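You operate a simulated robot arm through the tools that you are given. There is no shell and no other tool.

Carry out the task below with a simulated robot arm. There is one attempt and no reset: what you move stays moved.

## Task
Turn the tap off, drain the basin and put the brush away.
Fine: tap first; the black-top tube goes from the drain to its holder, the brush in the drawer under the drainer; shut the drawer. Where these are worked on the way, their far stop is far enough and under half their travel is too little: drawer under the drainer.

It is judged by the outcome, as a careful person would: the job done as asked, and still so three seconds after it is handed in. It fails if anything else is knocked over, pushed out of place, dropped, spilled or broken.

## Robot
A 6-joint arm with a three-finger gripper, fixed in place. Base frame: the origin is on the floor under the middle of its stand, x ahead of it, y to its left, z up. Readings come in m, rad, newtons and seconds.
It reaches about 1.213 m from its shoulder. Its first joint turns from -2.897 to 2.897 rad. Payload 4.89 kg.
The TCP is the grasp point between the finger pads, 0.03 m short of the fingertips. In the tool frame z runs along the fingers and y along their closing line. The gripper opens to 0.164 m; its body begins 0.125 m behind the TCP.
Orientation is that of the tool frame in the base frame, as a unit quaternion [x, y, z, w]. With the fingers straight down and closing along the base's y, the tool's x points along the base's -x, its y along +y and its z along -z.

## Interface
- The arm moves only by the tool jog_arm. Its argument "rows" is a list of rows, each a list of 3 entries, a list of its own where there are three numbers: the shift along the base's x, y, z in mm, then the turn, a rotation vector about the base's x, y, z in rad, then the gripper command, from -1 (fully open) to 1 (shut), values between in proportion. In form: [[[dx, dy, dz], [rx, ry, rz], jaw], ...]. A call has 1 to 20 rows; each row shifts and turns the commanded pose from where the row before left it. A row lasts 0.2 s, in which the tool goes at most 0.05 m and 0.15 rad; a call with a longer step from one row to the next is refused whole, and so is a gripper value outside its range. A pose out of reach is approached as far as the arm can. The call stops where the force on the tool passes 90 N (or 10 N more than at its start, if that is more) or the arm is blocked; 0.2 s more then pass. Each finger travels about 0.108 m/s and halts on what it meets, pressing with about 30 N; the grip force reading is that of the motor and also rises with nothing between the fingers. The clock runs only during rows and for 0.2 s after the last one: add rows that do not move to give the fingers time. It gives the time, the measured TCP pose, the force on the tool (base axes), the opening and the grip force at its end, in the units of the frame above (readings bear some noise), with the torque about the TCP (base axes, N m) and any sound that the robot's microphone picked up, and new pictures: "views" is both (left out), scene, wrist or none.
- Cameras (640 x 400 px; columns grow to the right, rows downward): "scene" is fixed at [0.2191, -0.6499, 1.5144]; the picture's right is [0.35, -0.94, 0.00], its down [-0.76, -0.29, -0.58] and it looks along [0.54, 0.20, -0.82] (base axes); focal length 214 px, centre (320, 200). "wrist" rides on the gripper at [0.076, -0.002, -0.152] in the tool frame; the picture's right is [0.02, 1.00, 0.00], its down [-0.88, 0.02, -0.47] and it looks along [-0.47, 0.01, 0.88] (tool axes); focal length 247 px, centre (320, 200). There is no depth. A picture from a camera that has moved, and an enlarged one, comes with that camera's place and axes in the base frame and with its lens.
- raise_lower(by): moves the trunk up (or, below 0, down) by that many m; the arm rides with it, the base frame stays. It gives what a move gives, with no picture.
- close_up(camera, box): a new picture of the part [left, top, right, bottom] of that camera's present view, enlarged. It takes no simulated time.
- job_done(): hands the job in; it is judged then, once.

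Nothing tells you positions but the pictures and the camera data. Unless the task says otherwise, let go and move clear before handing in.

The tools are called after "Call:" by a JSON object that holds its "method" and its "body". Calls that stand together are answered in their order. jog_arm: Moves the arm, as the interface text tells. Its arguments: {"type":"object","properties":{"rows":{"type":"array","items":{"type":"array"}},"views":{"type":"string","enum":["both","scene","wrist","none"]}},"required":["rows"]} The other tools are called the same way: raise_lower (by) moves the trunk up or down; close_up (camera, box) takes an enlarged picture of a part of a camera's view; job_done () hands the job in.

At the start:

```text
time_s: 0.0
position: [0.3929, -0.3716, 1.268]
tool_rot: [-0.109, 0.994, -0.001, 0.0]
force: [-0.2, -0.8, 0.1]
moment: [0.05, -0.03, -0.01]
opening: 0.1641
grip_force: 0.1
trunk travel left (down, up): [-0.125, 0.265]
```

scene: 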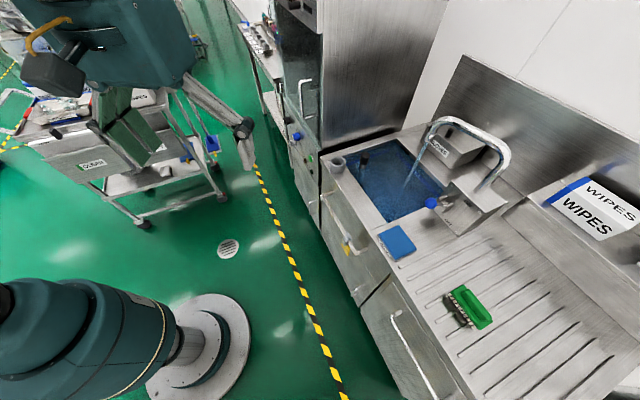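
wrist: 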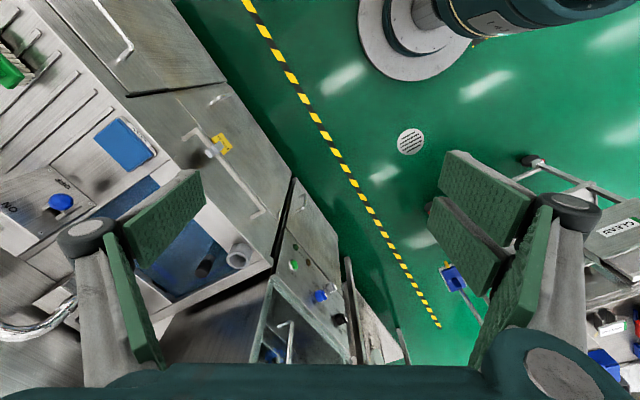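

I see a sink counter with running tap, a blue tap knob, a basin with a black-top standpipe, a holder ring near it, and a green brush on the drainer. I'll take close-ups first to locate these.

Call:
{"method": "close_up", "body": {"camera": "scene", "box": [310, 100, 530, 240]}}

Call:
{"method": "close_up", "body": {"camera": "scene", "box": [340, 230, 640, 400]}}

Call:
{"method": "close_up", "body": {"camera": "wrist", "box": [0, 80, 300, 340]}}

```text
2.86 times, centred on (420, 170) of scene
camera zoom: at [0.2191, -0.6499, 1.5144], right [0.35, -0.94, 0.0], down [-0.76, -0.29, -0.58], along [0.54, 0.2, -0.82], focal length 613 px, centre (34, 286)
```

zoom: 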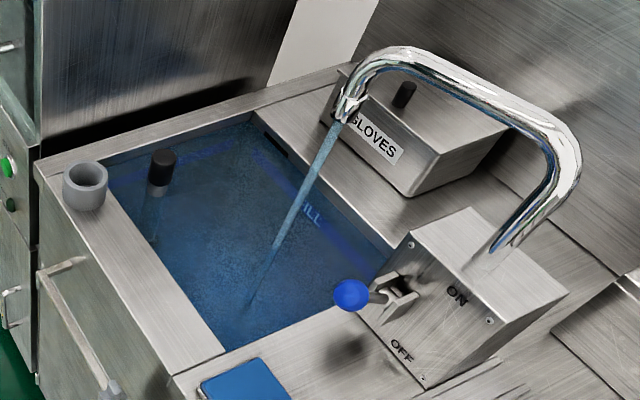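

```text
2.13 times, centred on (490, 315) of scene
camera zoom: at [0.2191, -0.6499, 1.5144], right [0.35, -0.94, 0.0], down [-0.76, -0.29, -0.58], along [0.54, 0.2, -0.82], focal length 458 px, centre (-43, -45)
```

zoom: 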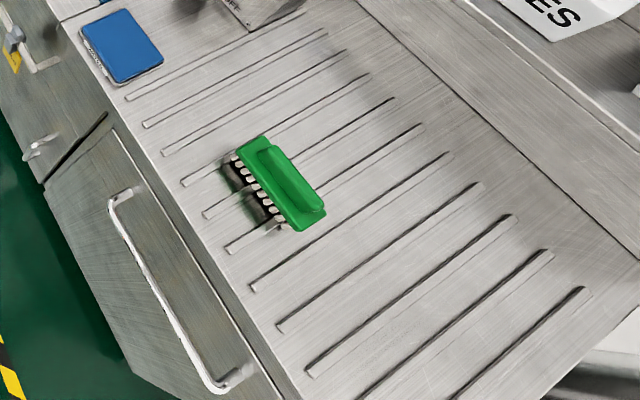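

```text
1.54 times, centred on (150, 210) of wrist
camera zoom: at [0.3189, -0.3898, 1.4224], right [-0.24, 0.97, 0.0], down [0.86, 0.21, 0.47], along [0.46, 0.11, -0.88], focal length 380 px, centre (582, 185)
```

zoom: 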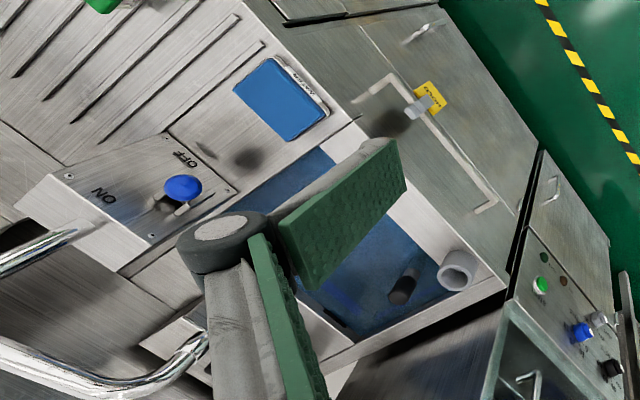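

The counter runs about 45° to the base, with the front edge about 0.9 m away. The tap lever knob is near (0.67, -0.84, 0.99). I'll square the gripper to the counter and get better wrist views.

Call:
{"method": "jog_arm", "body": {"rows": [[[9, -23, 0], [0, 0, -0.145], -1], [[9, -23, 0], [0, 0, -0.145], -1], [[9, -23, 0], [0, 0, -0.145], -1], [[9, -23, 0], [0, 0, -0.145], -1], [[9, -23, 0], [0, 0, -0.145], -1], [[9, -23, 0], [0, 0, -0.145], -1], [[9, -23, 0], [0, 0, -0.144], -1]]}}

```text
time_s: 1.6
position: [0.4542, -0.5334, 1.2704]
tool_rot: [0.389, 0.921, 0.0, 0.0]
force: [-0.9, -0.4, 0.9]
moment: [-0.05, -0.17, 0.0]
opening: 0.1643
grip_force: 0.0
trunk travel left (down, up): [-0.125, 0.265]
camera wrist: at [0.4005, -0.4793, 1.4233], right [0.7, 0.71, 0.0], down [0.63, -0.62, 0.47], along [0.34, -0.33, -0.88], focal length 247 px, centre (320, 200)
```

scene: 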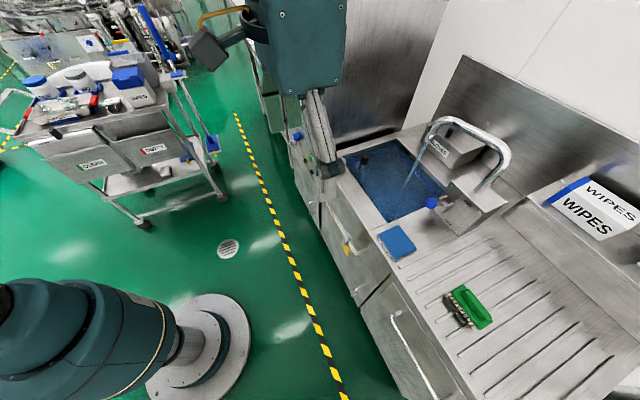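
wrist: 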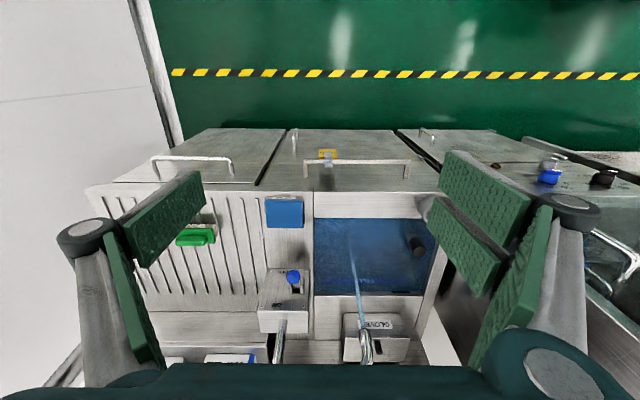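

The view is now square to the counter. Taking enlarged views to locate the lever, tube, holder, brush and drawers.

Call:
{"method": "close_up", "body": {"camera": "wrist", "box": [80, 110, 320, 260]}}

Call:
{"method": "close_up", "body": {"camera": "wrist", "box": [240, 180, 480, 330]}}

Call:
{"method": "close_up", "body": {"camera": "wrist", "box": [220, 180, 380, 380]}}

```text
2.67 times, centred on (200, 185) of wrist
camera zoom: at [0.4005, -0.4793, 1.4233], right [0.7, 0.71, 0.0], down [0.63, -0.62, 0.47], along [0.34, -0.33, -0.88], focal length 659 px, centre (640, 240)
```

zoom: 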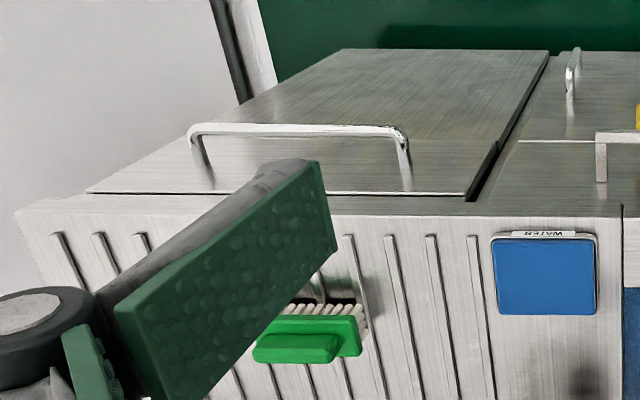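

```text
2.67 times, centred on (360, 255) of wrist
camera zoom: at [0.4005, -0.4793, 1.4233], right [0.7, 0.71, 0.0], down [0.63, -0.62, 0.47], along [0.34, -0.33, -0.88], focal length 659 px, centre (213, 53)
```

zoom: 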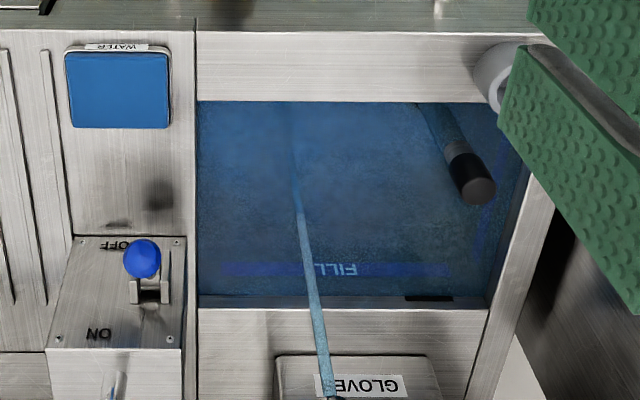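

```text
2.00 times, centred on (300, 280) of wrist
camera zoom: at [0.4005, -0.4793, 1.4233], right [0.7, 0.71, 0.0], down [0.63, -0.62, 0.47], along [0.34, -0.33, -0.88], focal length 494 px, centre (360, 40)
```

zoom: 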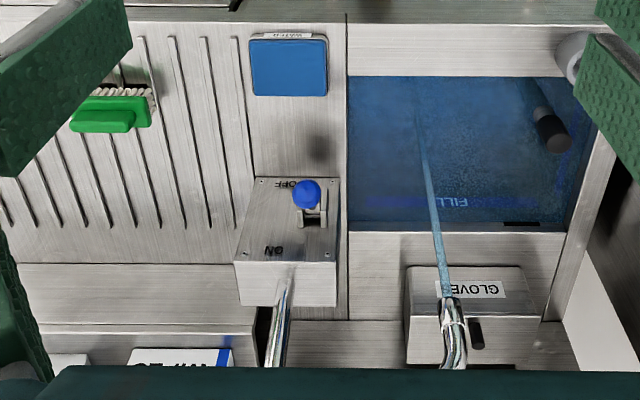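

The tap's ON/OFF face is vertical, with the lever raised (ON) and the knob at about (0.670, -0.835, 0.99), so pushing it down turns it off. The standpipe top is near z 0.90 in the basin. I'll tilt and approach the knob for a closer look.

Call:
{"method": "jog_arm", "body": {"rows": [[[17, -29, -21], [-0.0614, -0.0597, 0], -1], [[17, -29, -21], [-0.0614, -0.0597, 0], -1], [[17, -29, -21], [-0.0614, -0.0597, 0], -1], [[17, -29, -21], [-0.0614, -0.0597, 0], -1], [[18, -29, -21], [-0.0614, -0.0597, 0], -1], [[18, -29, -21], [-0.0614, -0.0597, 0], -1], [[18, -29, -24], [-0.0614, -0.0597, 0], -1]]}}

```text
time_s: 3.2
position: [0.5775, -0.7336, 1.1178]
tool_rot: [0.37, 0.88, -0.116, 0.274]
force: [-1.3, 1.2, 1.1]
moment: [-0.08, -0.05, -0.04]
opening: 0.1642
grip_force: 0.0
trunk travel left (down, up): [-0.125, 0.265]
camera wrist: at [0.4723, -0.6297, 1.2023], right [0.7, 0.71, -0.01], down [0.34, -0.31, 0.89], along [0.63, -0.63, -0.46], focal length 247 px, centre (320, 200)
```

scene: 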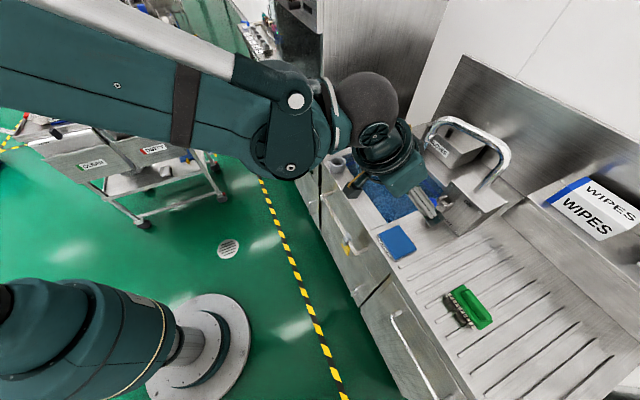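
wrist: 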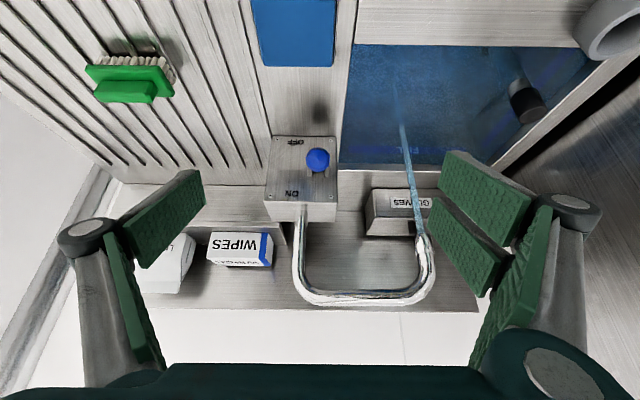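

Call:
{"method": "close_up", "body": {"camera": "wrist", "box": [230, 90, 390, 250]}}

Call:
{"method": "close_up", "body": {"camera": "wrist", "box": [460, 0, 640, 160]}}

Call:
{"method": "close_up", "body": {"camera": "wrist", "box": [60, 30, 220, 130]}}

```text
2.50 times, centred on (310, 170) of wrist
camera zoom: at [0.4723, -0.6297, 1.2023], right [0.7, 0.71, -0.01], down [0.34, -0.31, 0.89], along [0.63, -0.63, -0.46], focal length 617 px, centre (345, 275)
```

zoom: 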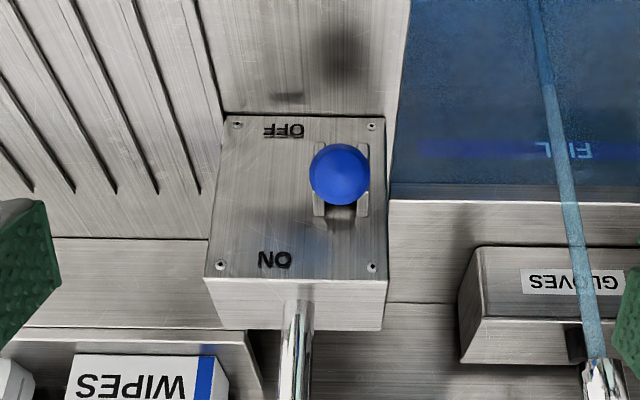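

```text
2.50 times, centred on (550, 80) of wrist
camera zoom: at [0.4723, -0.6297, 1.2023], right [0.7, 0.71, -0.01], down [0.34, -0.31, 0.89], along [0.63, -0.63, -0.46], focal length 617 px, centre (-255, 500)
```

zoom: 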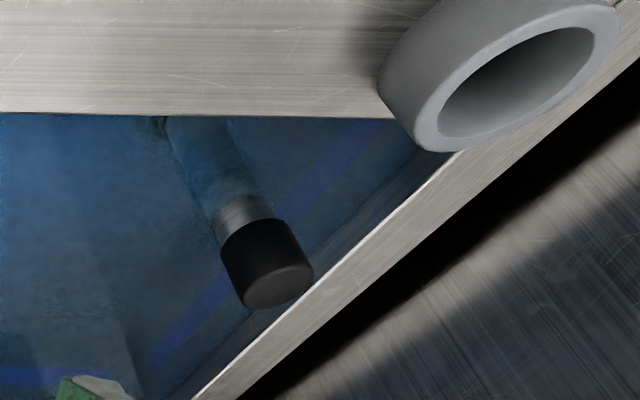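

```text
4.00 times, centred on (140, 80) of wrist
camera zoom: at [0.4723, -0.6297, 1.2023], right [0.7, 0.71, -0.01], down [0.34, -0.31, 0.89], along [0.63, -0.63, -0.46], focal length 988 px, centre (1040, 680)
```

zoom: 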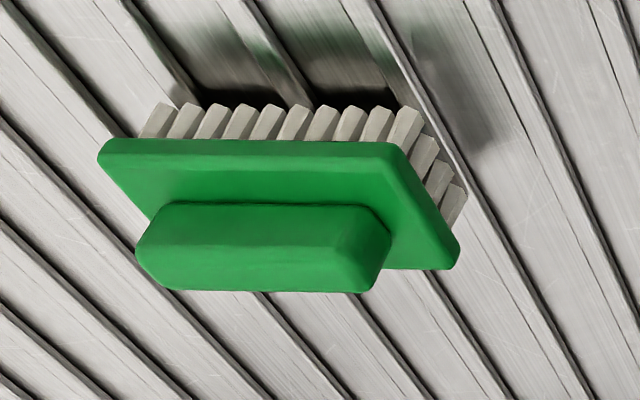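

The lever, knob, holder and standpipe are clear now. I'll close the fingers and hover just above the knob before pushing it down.

Call:
{"method": "jog_arm", "body": {"rows": [[[0, 0, 0], [0, 0, 0], 1], [[0, 0, 0], [0, 0, 0], 1], [[19, -21, -12], [0, 0, 0], 1], [[19, -21, -12], [0, 0, 0], 1], [[19, -21, -12], [0, 0, 0], 1], [[20, -22, -12], [0, 0, 0], 1], [[0, 0, 0], [0, 0, 0], 1]]}}

```text
time_s: 4.8
position: [0.6551, -0.82, 1.0693]
tool_rot: [0.37, 0.881, -0.114, 0.272]
force: [-0.3, 0.3, -0.3]
moment: [0.02, 0.0, 0.02]
opening: 0.0
grip_force: 29.6
trunk travel left (down, up): [-0.125, 0.265]
camera wrist: at [0.5498, -0.7157, 1.1533], right [0.7, 0.71, -0.01], down [0.34, -0.31, 0.89], along [0.63, -0.63, -0.46], focal length 247 px, centre (320, 200)
```

scene: 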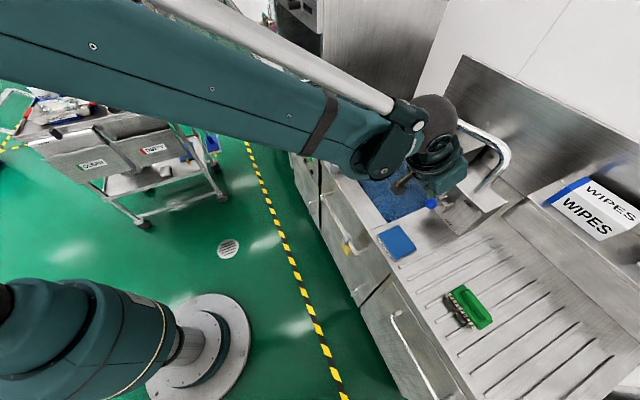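
wrist: 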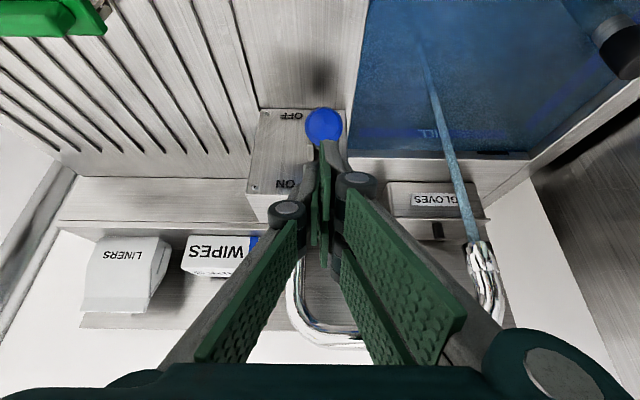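

The tip is directly above the knob, so I'll press down in small steps and watch the force.

Call:
{"method": "jog_arm", "body": {"rows": [[[0, 0, -12], [0, 0, 0], 1], [[0, 0, -12], [0, 0, 0], 1], [[0, 0, -12], [0, 0, 0], 1], [[0, 0, -12], [0, 0, 0], 1], [[0, 0, -12], [0, 0, 0], 1], [[0, 0, -12], [0, 0, 0], 1]], "views": "wrist"}}

```text
time_s: 6.0
position: [0.6491, -0.8162, 1.02]
tool_rot: [0.371, 0.881, -0.116, 0.27]
force: [-41.4, 43.2, 33.7]
moment: [1.04, 0.86, 0.09]
opening: 0.0063
grip_force: 45.2
trunk travel left (down, up): [-0.125, 0.265]
stopped in row 5: the force on the tool passed its limit at 100 N (the readings are from after the stop); the commanded pose is now the measured one
camera wrist: at [0.544, -0.7102, 1.105], right [0.7, 0.71, -0.01], down [0.34, -0.32, 0.89], along [0.63, -0.63, -0.46], focal length 247 px, centre (320, 200)
```

wrist: 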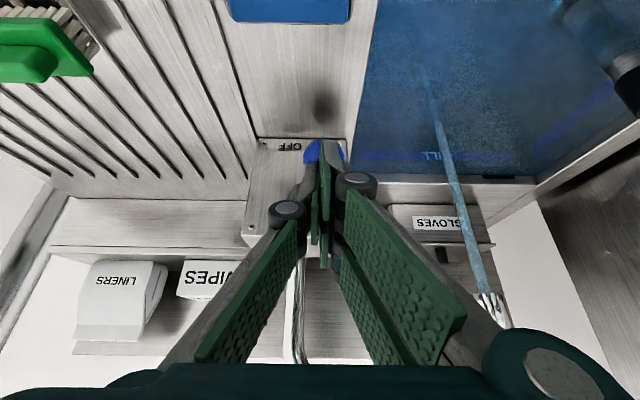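

The fingertip caught the robot-side of the knob and pushed along the lever instead of down. I'll back off upward, shift about 25 mm farther over the knob and press again.

Call:
{"method": "jog_arm", "body": {"rows": [[[-4, 4, 15], [0, 0, 0], 1], [[0, 0, 25], [0, 0, 0], 1], [[11, -11.5, 0], [0, 0, 0], 1], [[11, -11.5, 0], [0, 0, 0], 1], [[0, 0, 0], [0, 0, 0], 1]], "views": "wrist"}}

```text
time_s: 7.2
position: [0.671, -0.8387, 1.0549]
tool_rot: [0.37, 0.882, -0.114, 0.27]
force: [1.0, 0.1, -0.3]
moment: [0.03, 0.0, 0.03]
opening: 0.0
grip_force: 44.7
trunk travel left (down, up): [-0.125, 0.265]
camera wrist: at [0.5659, -0.7334, 1.1402], right [0.7, 0.71, -0.01], down [0.34, -0.32, 0.89], along [0.63, -0.63, -0.46], focal length 247 px, centre (320, 200)
```

wrist: 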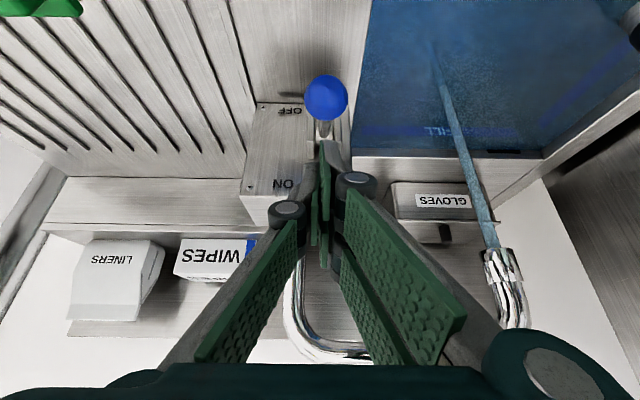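

The knob has already dropped slightly; the tip is now over the lever rod just behind the knob. Pressing down.

Call:
{"method": "jog_arm", "body": {"rows": [[[0, 0, -12], [0, 0, 0], 1], [[0, 0, -12], [0, 0, 0], 1], [[0, 0, -12], [0, 0, 0], 1], [[0, 0, -12], [0, 0, 0], 1], [[0, 0, -10], [0, 0, 0], 1], [[0, 0, -10], [0, 0, 0], 1]], "views": "wrist"}}

```text
time_s: 8.6
position: [0.6712, -0.8373, 0.9881]
tool_rot: [0.372, 0.881, -0.116, 0.269]
force: [0.7, -0.5, 0.7]
moment: [-0.06, -0.06, -0.01]
opening: 0.0
grip_force: 45.1
trunk travel left (down, up): [-0.125, 0.265]
camera wrist: at [0.5658, -0.7326, 1.0727], right [0.7, 0.71, -0.01], down [0.34, -0.32, 0.89], along [0.63, -0.63, -0.46], focal length 247 px, centre (320, 200)
```

wrist: 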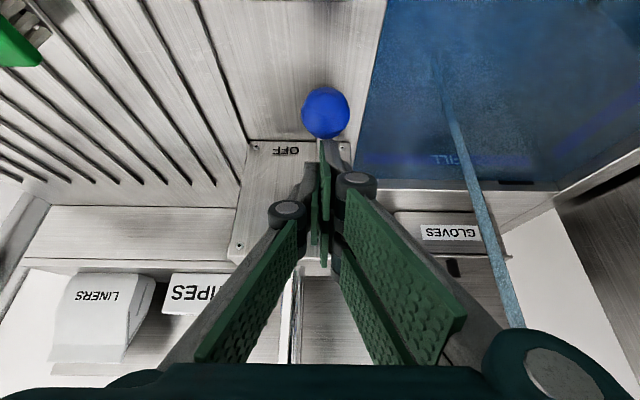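

The lever is moving freely. I'll continue pressing down in small steps toward the stop.

Call:
{"method": "jog_arm", "body": {"rows": [[[0, 0, -8], [0, 0, 0], 1], [[0, 0, -8], [0, 0, 0], 1], [[0, 0, -8], [0, 0, 0], 1], [[0, 0, -6], [0, 0, 0], 1]], "views": "wrist"}}

```text
time_s: 9.6
position: [0.6703, -0.8384, 0.9584]
tool_rot: [0.371, 0.881, -0.115, 0.269]
force: [0.4, -1.3, 0.4]
moment: [-0.17, -0.1, 0.02]
opening: 0.0
grip_force: 45.1
trunk travel left (down, up): [-0.125, 0.265]
camera wrist: at [0.5658, -0.7332, 1.0428], right [0.7, 0.71, -0.01], down [0.34, -0.32, 0.89], along [0.63, -0.63, -0.46], focal length 247 px, centre (320, 200)
```

wrist: 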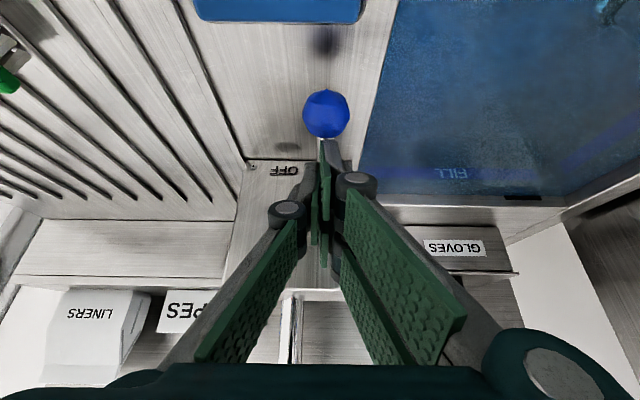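

The stream has stopped. I'll press slightly more to make sure the lever is fully at its OFF stop.

Call:
{"method": "jog_arm", "body": {"rows": [[[0, 0, -5], [0, 0, 0], 1], [[0, 0, -5], [0, 0, 0], 1], [[0, 0, -5], [0, 0, 0], 1]], "views": "wrist"}}

```text
time_s: 10.3
position: [0.6707, -0.8374, 0.9433]
tool_rot: [0.371, 0.881, -0.116, 0.27]
force: [0.4, -0.8, 0.2]
moment: [-0.01, -0.03, 0.02]
opening: 0.0
grip_force: 44.7
trunk travel left (down, up): [-0.125, 0.265]
camera wrist: at [0.5658, -0.733, 1.0276], right [0.7, 0.71, -0.01], down [0.34, -0.32, 0.89], along [0.63, -0.63, -0.46], focal length 247 px, centre (320, 200)
```

wrist: 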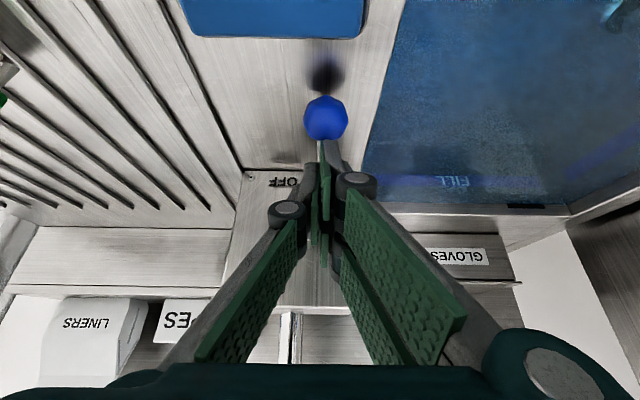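

Call:
{"method": "jog_arm", "body": {"rows": [[[0, 0, -4], [0, 0, 0], 1], [[0, 0, -4], [0, 0, 0], 1], [[0, 0, -4], [0, 0, 0], 1]], "views": "both"}}

```text
time_s: 11.2
position: [0.6706, -0.8385, 0.9354]
tool_rot: [0.37, 0.881, -0.115, 0.271]
force: [5.6, -3.3, 33.4]
moment: [0.19, -0.04, -0.05]
opening: 0.0
grip_force: 44.9
trunk travel left (down, up): [-0.125, 0.265]
camera wrist: at [0.5657, -0.7323, 1.0181], right [0.7, 0.71, -0.01], down [0.34, -0.32, 0.89], along [0.63, -0.63, -0.46], focal length 247 px, centre (320, 200)
```

scene: 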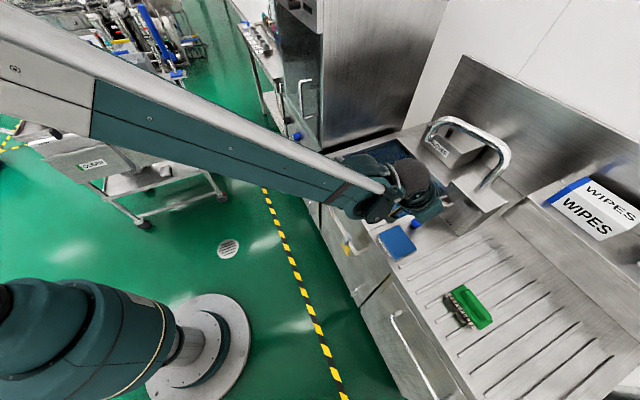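
wrist: 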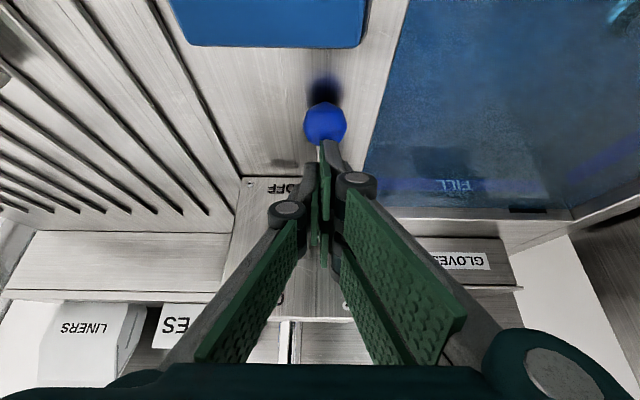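

The lever is at its OFF stop and the water has stopped. Next I'll retract, then move left to view the standpipe and its holder.

Call:
{"method": "jog_arm", "body": {"rows": [[[0, 0, 40], [0, 0, 0], 1], [[0, 0, 40], [0, 0, 0], 1], [[0, 0, 40], [0, 0, 0], 1], [[-28, 29, 20], [0, 0, 0], 0.5], [[-28, 29, 20], [0, 0, 0], 0.3], [[-28, 29, 20], [0, 0, 0], 0], [[-28, 29, 20], [0, 0, 0], 0], [[27, 26.5, 0], [0.0269, 0.0261, 0], 0], [[27, 26.5, 0], [0.0269, 0.0261, 0], 0], [[27, 26.5, 0], [0.0269, 0.0261, 0], 0], [[27, 26.5, 0], [0.0269, 0.0261, 0], 0], [[27, 26.5, 0], [0.0269, 0.0261, 0], 0], [[27, 26.5, 0], [0.0269, 0.0261, 0], 0], [[27, 26.5, 0], [0.0269, 0.0261, 0], 0], [[27, 26.5, 0], [0.0269, 0.0261, 0], 0]]}}

```text
time_s: 14.3
position: [0.7773, -0.5126, 1.1292]
tool_rot: [0.383, 0.912, -0.057, 0.135]
force: [-2.0, -1.9, 0.8]
moment: [0.14, -0.26, 0.08]
opening: 0.0819
grip_force: 0.0
trunk travel left (down, up): [-0.125, 0.265]
camera wrist: at [0.6934, -0.43, 1.2547], right [0.7, 0.71, -0.01], down [0.51, -0.49, 0.71], along [0.5, -0.5, -0.71], focal length 247 px, centre (320, 200)
```

scene: 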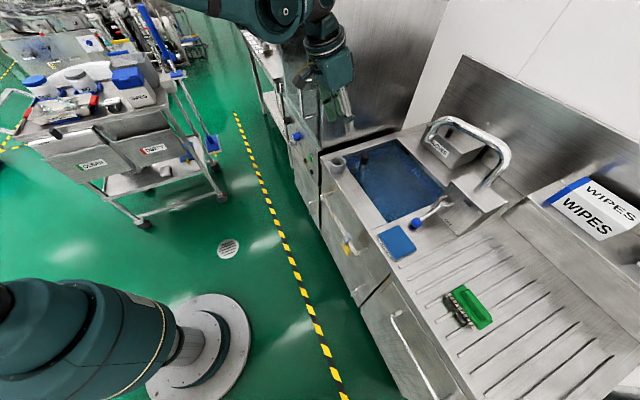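
wrist: 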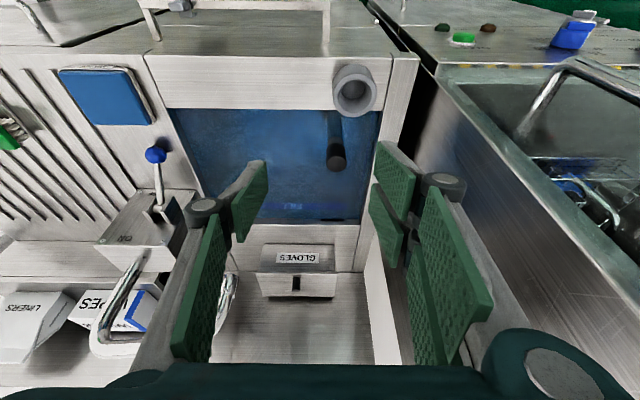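

Call:
{"method": "close_up", "body": {"camera": "wrist", "box": [290, 40, 410, 190]}}

Call:
{"method": "close_up", "body": {"camera": "scene", "box": [310, 120, 410, 220]}}

```text
2.67 times, centred on (350, 115) of wrist
camera zoom: at [0.6934, -0.43, 1.2547], right [0.7, 0.71, -0.01], down [0.51, -0.49, 0.71], along [0.5, -0.5, -0.71], focal length 659 px, centre (240, 427)
```

zoom: 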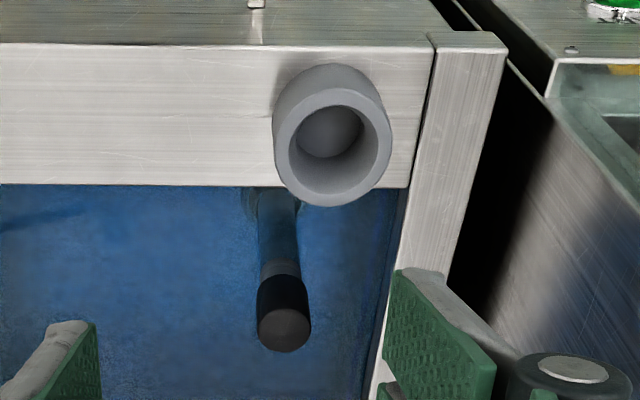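

```text
4.00 times, centred on (360, 170) of scene
camera zoom: at [0.2191, -0.6499, 1.5144], right [0.35, -0.94, 0.0], down [-0.76, -0.29, -0.58], along [0.54, 0.2, -0.82], focal length 858 px, centre (160, 320)
```

zoom: 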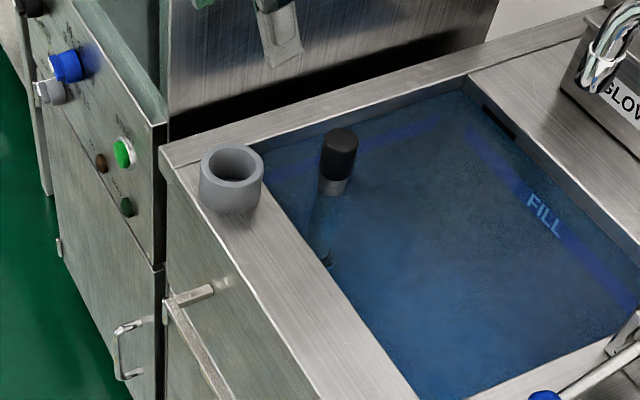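

The holder is a cup at about (0.834, -0.499, rim z 0.89) and the tube's black top is at (0.900, -0.594, 0.90). I'll move above the tube with fingers part open.

Call:
{"method": "jog_arm", "body": {"rows": [[[24.5, -16.3, -27.8], [0, 0, 0], 0], [[24.5, -16.3, -27.8], [0, 0, 0], 0], [[24.5, -16.3, -27.8], [0, 0, 0], 0], [[24.5, -16.3, -27.8], [0, 0, 0], 0], [[24.7, -16.2, -27.8], [0, 0, 0], 0], [[0, 0, 0], [0, 0, 0], 0]]}}

```text
time_s: 15.8
position: [0.8992, -0.5914, 0.9943]
tool_rot: [0.384, 0.912, -0.058, 0.135]
force: [0.5, -0.4, -0.8]
moment: [0.01, 0.03, -0.02]
opening: 0.082
grip_force: 0.0
trunk travel left (down, up): [-0.125, 0.265]
camera wrist: at [0.816, -0.5099, 1.1184], right [0.7, 0.71, -0.01], down [0.51, -0.49, 0.71], along [0.5, -0.5, -0.71], focal length 247 px, centre (320, 200)
```

scene: 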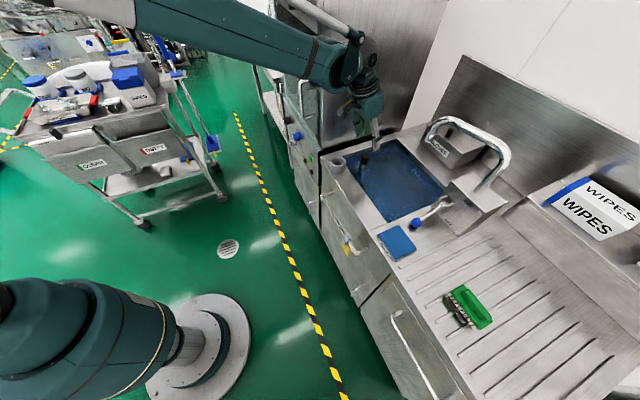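
wrist: 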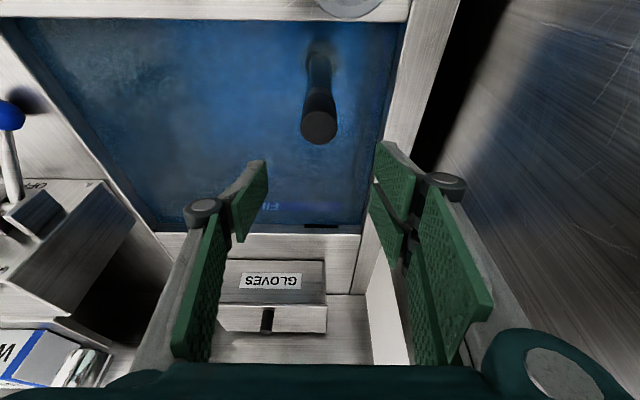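

Call:
{"method": "jog_arm", "body": {"rows": [[[0, 0, 0], [0, 0, 0], 0.25], [[1, -2, -28], [0, 0, 0], 0.25], [[0, 0, -28], [0, 0, 0], 0.25], [[0, 0, -28], [0, 0, 0], 0.25], [[0, 0, 0], [0, 0, 0], 0.25]], "views": "wrist"}}

```text
time_s: 16.9
position: [0.9007, -0.593, 0.9104]
tool_rot: [0.384, 0.912, -0.058, 0.135]
force: [1.2, 0.0, 0.1]
moment: [0.03, -0.02, 0.01]
opening: 0.0614
grip_force: 0.0
trunk travel left (down, up): [-0.125, 0.265]
camera wrist: at [0.8164, -0.5107, 1.0347], right [0.7, 0.71, -0.01], down [0.51, -0.49, 0.71], along [0.5, -0.5, -0.71], focal length 247 px, centre (320, 200)
```

wrist: 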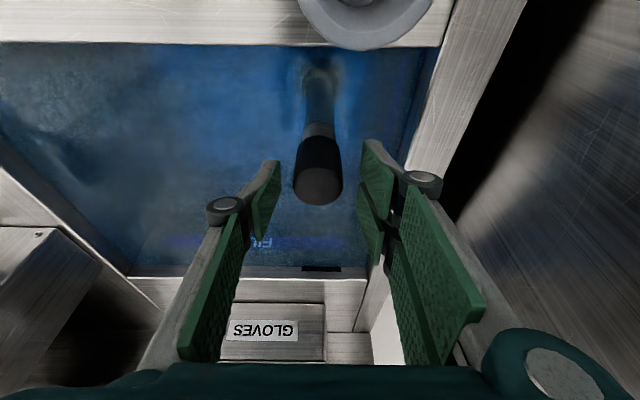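

Tube is centered between the fingers. Descending the last 32 mm, then gripping.

Call:
{"method": "jog_arm", "body": {"rows": [[[0, 0, -16], [0, 0, 0], 0.25], [[0, 0, -16], [0, 0, 0], 0.25], [[0, 0, 0], [0, 0, 0], 0.6], [[0, 0, 0], [0, 0, 0], 1], [[0, 0, 0], [0, 0, 0], 1], [[0, 0, 0], [0, 0, 0], 1]], "views": "wrist"}}

```text
time_s: 18.4
position: [0.8999, -0.5923, 0.8784]
tool_rot: [0.383, 0.912, -0.058, 0.135]
force: [0.0, -0.1, 0.7]
moment: [0.02, -0.02, 0.02]
opening: 0.0342
grip_force: 29.8
trunk travel left (down, up): [-0.125, 0.265]
camera wrist: at [0.8167, -0.5105, 1.0027], right [0.7, 0.71, -0.01], down [0.51, -0.49, 0.71], along [0.5, -0.5, -0.71], focal length 247 px, centre (320, 200)
```

wrist: 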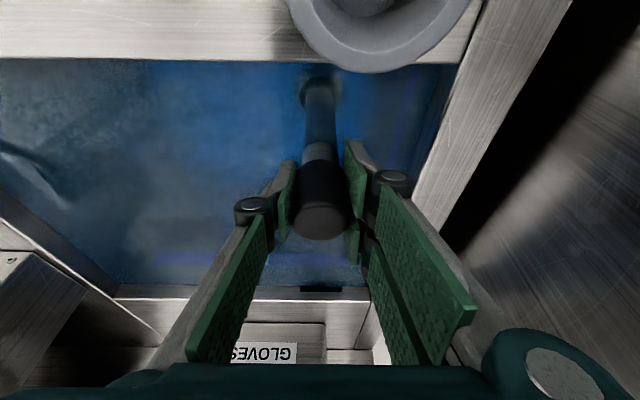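

Gripped at 34 mm. Lifting straight up slowly.

Call:
{"method": "jog_arm", "body": {"rows": [[[0, 0, 6], [0, 0, 0], 1], [[0, 0, 8], [0, 0, 0], 1], [[0, 0, 12], [0, 0, 0], 1], [[0, 0, 15], [0, 0, 0], 1], [[0, 0, 20], [0, 0, 0], 1], [[0, 0, 20], [0, 0, 0], 1]], "views": "both"}}

```text
time_s: 19.8
position: [0.8982, -0.5929, 0.9577]
tool_rot: [0.383, 0.912, -0.058, 0.135]
force: [0.0, -1.1, -2.1]
moment: [0.03, 0.09, 0.0]
opening: 0.0343
grip_force: 30.4
trunk travel left (down, up): [-0.125, 0.265]
camera wrist: at [0.8152, -0.5114, 1.0827], right [0.7, 0.71, -0.01], down [0.51, -0.49, 0.71], along [0.5, -0.5, -0.71], focal length 247 px, centre (320, 200)
```

scene: 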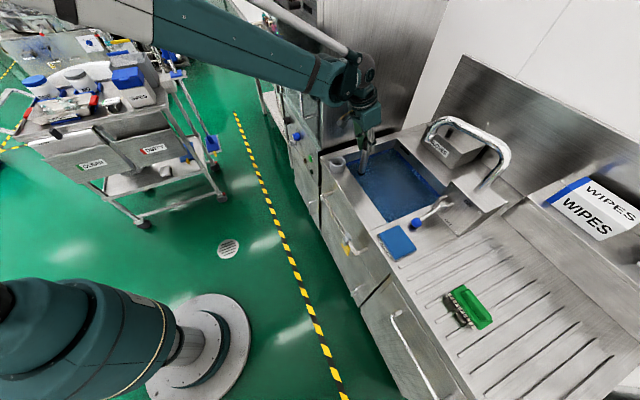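
wrist: 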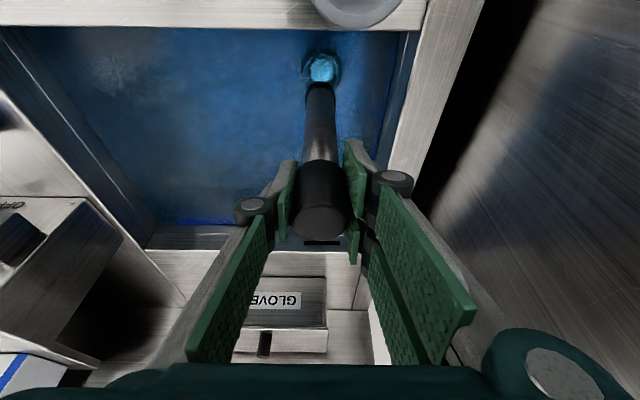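

The tube is free and the basin is draining. Its bottom is ~0.19 m below the TCP, so I'll lift it clear of the rim and holder.

Call:
{"method": "jog_arm", "body": {"rows": [[[0, 0, 34], [0, 0, 0], 1], [[0, 0, 34], [0, 0, 0], 1], [[0, 0, 34], [0, 0, 0], 1], [[0, 0, 34], [0, 0, 0], 1], [[0, 0, 34], [0, 0, 0], 1], [[0, 0, 10], [0, 0, 0], 1], [[0, 0, 0], [0, 0, 0], 1]], "views": "both"}}

```text
time_s: 21.4
position: [0.8978, -0.5926, 1.1385]
tool_rot: [0.383, 0.912, -0.057, 0.135]
force: [-0.3, 0.6, 0.0]
moment: [-0.02, -0.03, -0.01]
opening: 0.0342
grip_force: 30.0
trunk travel left (down, up): [-0.125, 0.265]
camera wrist: at [0.815, -0.5106, 1.2622], right [0.7, 0.71, -0.01], down [0.51, -0.49, 0.71], along [0.5, -0.5, -0.71], focal length 247 px, centre (320, 200)
```

scene: 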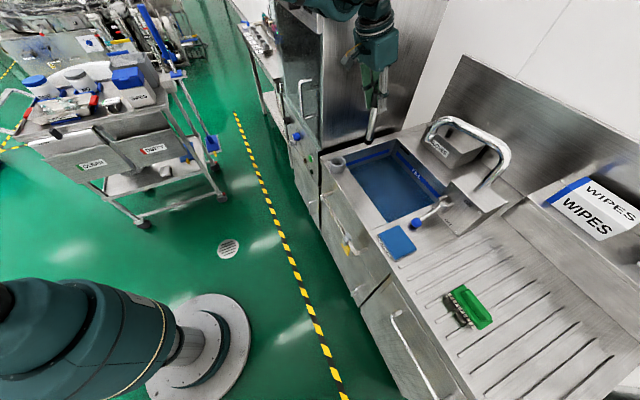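
wrist: 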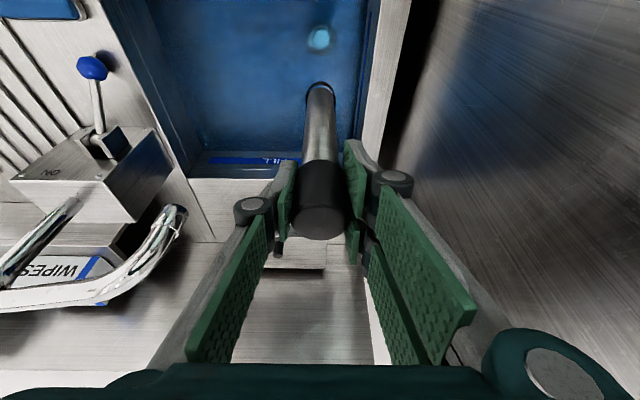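

Call:
{"method": "close_up", "body": {"camera": "scene", "box": [310, 50, 450, 200]}}

Call:
{"method": "close_up", "body": {"camera": "wrist", "box": [250, 60, 390, 260]}}

```text
2.67 times, centred on (380, 125) of scene
camera zoom: at [0.2191, -0.6499, 1.5144], right [0.35, -0.94, 0.0], down [-0.76, -0.29, -0.58], along [0.54, 0.2, -0.82], focal length 572 px, centre (160, 400)
```

zoom: 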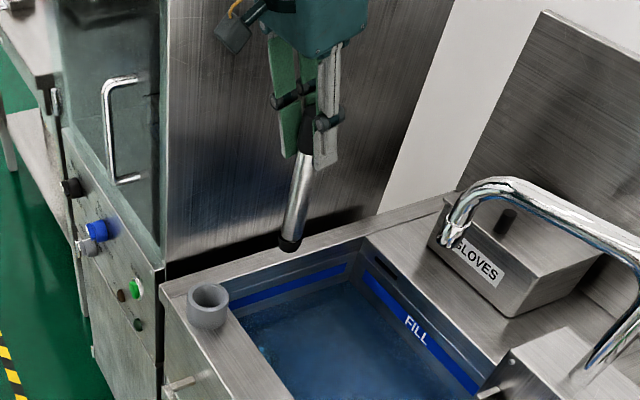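

```text
2.00 times, centred on (320, 160) of wrist
camera zoom: at [0.815, -0.5106, 1.2622], right [0.7, 0.71, -0.01], down [0.51, -0.49, 0.71], along [0.5, -0.5, -0.71], focal length 494 px, centre (320, 280)
```

zoom: 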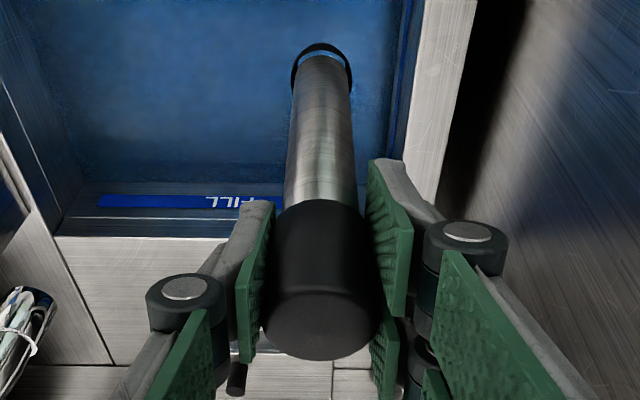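

The tube hangs vertical with its foot at about z 0.95–0.96. Moving it over the holder and checking alignment.

Call:
{"method": "jog_arm", "body": {"rows": [[[-13, 19, 0], [0, 0, 0], 1], [[-20, 29.5, 0], [0, 0, 0], 1], [[-20, 29.5, 0], [0, 0, 0], 1], [[-13, 19, 0], [0, 0, 0], 1], [[0, 0, 0], [0, 0, 0], 1]], "views": "both"}}

Call:
{"method": "close_up", "body": {"camera": "wrist", "box": [250, 20, 390, 180]}}

Call:
{"method": "close_up", "body": {"camera": "scene", "box": [300, 90, 400, 200]}}

```text
time_s: 22.6
position: [0.8348, -0.4981, 1.1394]
tool_rot: [0.384, 0.912, -0.057, 0.134]
force: [-0.4, 0.4, -0.7]
moment: [0.0, -0.01, 0.03]
opening: 0.0344
grip_force: 29.8
trunk travel left (down, up): [-0.125, 0.265]
camera wrist: at [0.7517, -0.4148, 1.2636], right [0.7, 0.71, -0.01], down [0.51, -0.49, 0.71], along [0.5, -0.5, -0.71], focal length 247 px, centre (320, 200)
```

scene: 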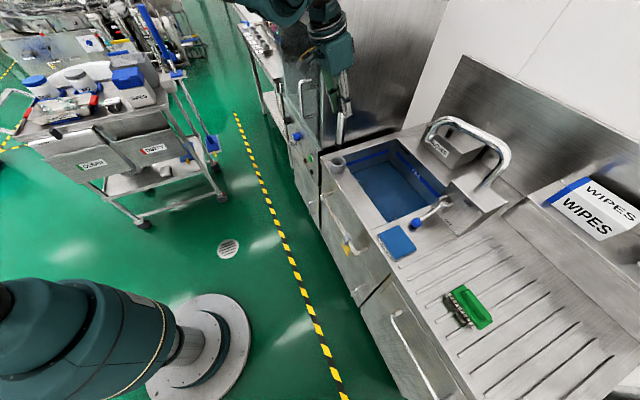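
wrist: 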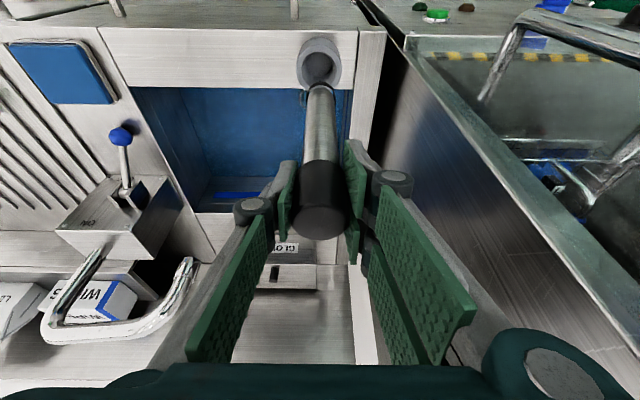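

```text
2.50 times, centred on (320, 100) of wrist
camera zoom: at [0.7517, -0.4148, 1.2636], right [0.7, 0.71, -0.01], down [0.51, -0.49, 0.71], along [0.5, -0.5, -0.71], focal length 617 px, centre (320, 450)
```

zoom: 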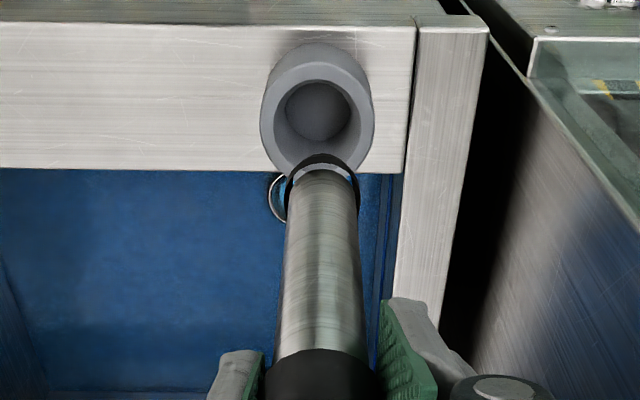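

```text
3.64 times, centred on (350, 145) of scene
camera zoom: at [0.2191, -0.6499, 1.5144], right [0.35, -0.94, 0.0], down [-0.76, -0.29, -0.58], along [0.54, 0.2, -0.82], focal length 780 px, centre (211, 400)
```

zoom: 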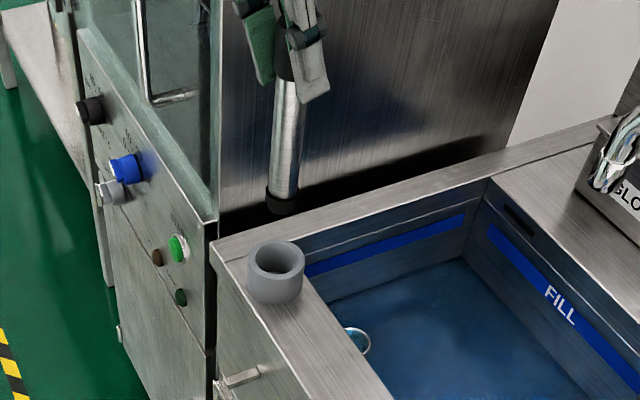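

Call:
{"method": "close_up", "body": {"camera": "wrist", "box": [290, 30, 350, 110]}}

Call:
{"method": "close_up", "body": {"camera": "scene", "box": [315, 130, 365, 180]}}

```text
5.00 times, centred on (320, 70) of wrist
camera zoom: at [0.7517, -0.4148, 1.2636], right [0.7, 0.71, -0.01], down [0.51, -0.49, 0.71], along [0.5, -0.5, -0.71], focal length 1235 px, centre (320, 850)
```

zoom: 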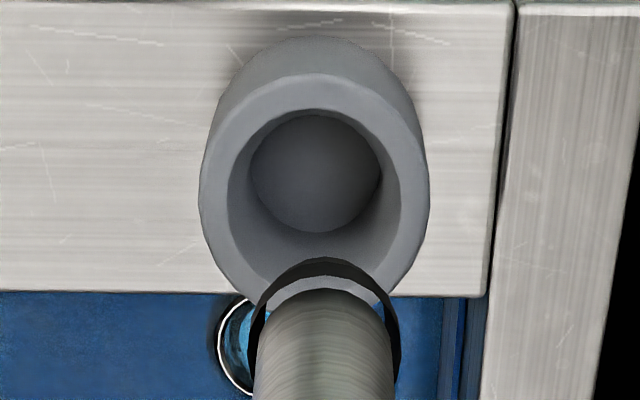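

```text
8.00 times, centred on (340, 155) of scene
camera zoom: at [0.2191, -0.6499, 1.5144], right [0.35, -0.94, 0.0], down [-0.76, -0.29, -0.58], along [0.54, 0.2, -0.82], focal length 1716 px, centre (160, 560)
```

zoom: 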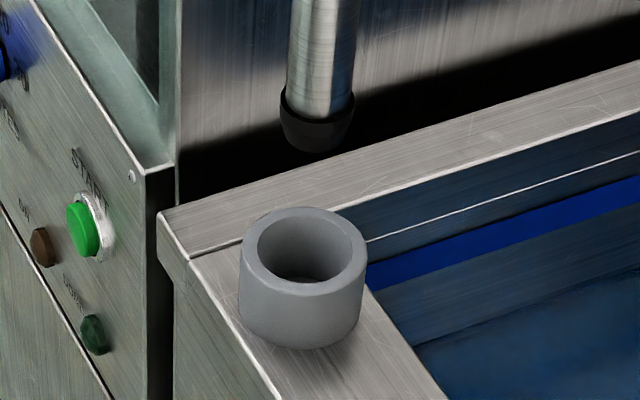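

The foot is a tapered plug and the cup bore is ~48 mm. The foot needs a ~5 mm correction in -x; then I'll lower it in two stages.

Call:
{"method": "jog_arm", "body": {"rows": [[[-5, 0, 0], [0, 0, 0], 1], [[0, 0, -18], [0, 0, 0], 1], [[0, 0, -18], [0, 0, 0], 1], [[0, 0, -12], [0, 0, 0], 1], [[0, 0, 0], [0, 0, 0], 1]], "views": "both"}}

Call:
{"method": "close_up", "body": {"camera": "wrist", "box": [280, 20, 360, 120]}}

Call:
{"method": "close_up", "body": {"camera": "scene", "box": [315, 130, 365, 180]}}

```text
time_s: 23.8
position: [0.829, -0.4962, 1.0901]
tool_rot: [0.383, 0.912, -0.058, 0.136]
force: [0.8, -0.1, -1.5]
moment: [0.0, 0.02, -0.03]
opening: 0.034
grip_force: 29.8
trunk travel left (down, up): [-0.125, 0.265]
camera wrist: at [0.7459, -0.4138, 1.215], right [0.7, 0.71, -0.01], down [0.51, -0.49, 0.71], along [0.5, -0.5, -0.71], focal length 247 px, centre (320, 200)
```

scene: 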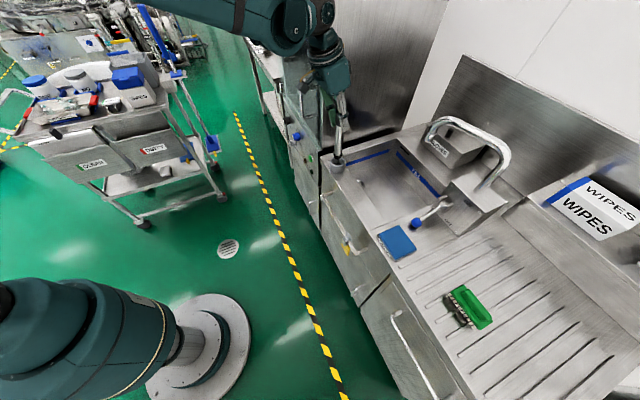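
wrist: 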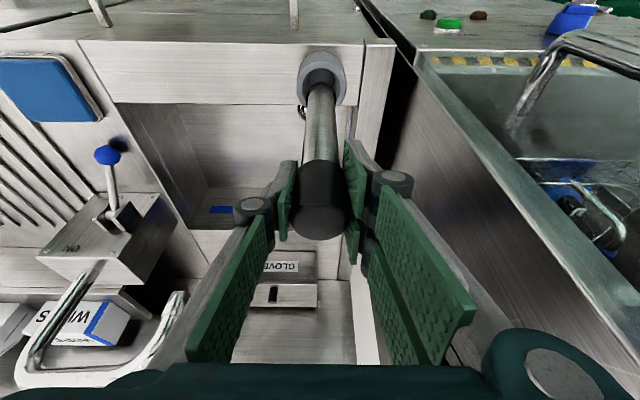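

```text
4.00 times, centred on (320, 70) of wrist
camera zoom: at [0.7459, -0.4138, 1.215], right [0.7, 0.71, -0.01], down [0.51, -0.49, 0.71], along [0.5, -0.5, -0.71], focal length 988 px, centre (320, 720)
```

zoom: 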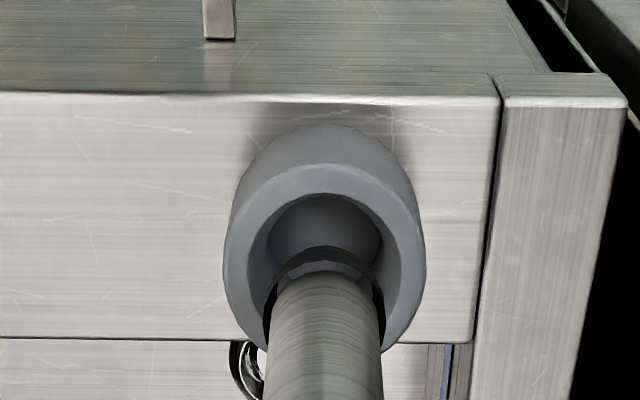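

```text
8.00 times, centred on (340, 155) of scene
camera zoom: at [0.2191, -0.6499, 1.5144], right [0.35, -0.94, 0.0], down [-0.76, -0.29, -0.58], along [0.54, 0.2, -0.82], focal length 1716 px, centre (160, 560)
```

zoom: 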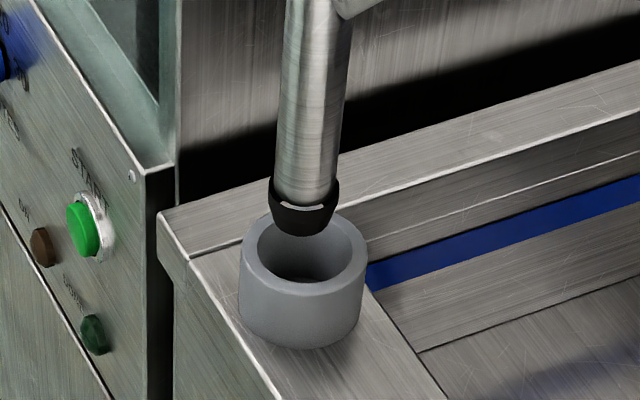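

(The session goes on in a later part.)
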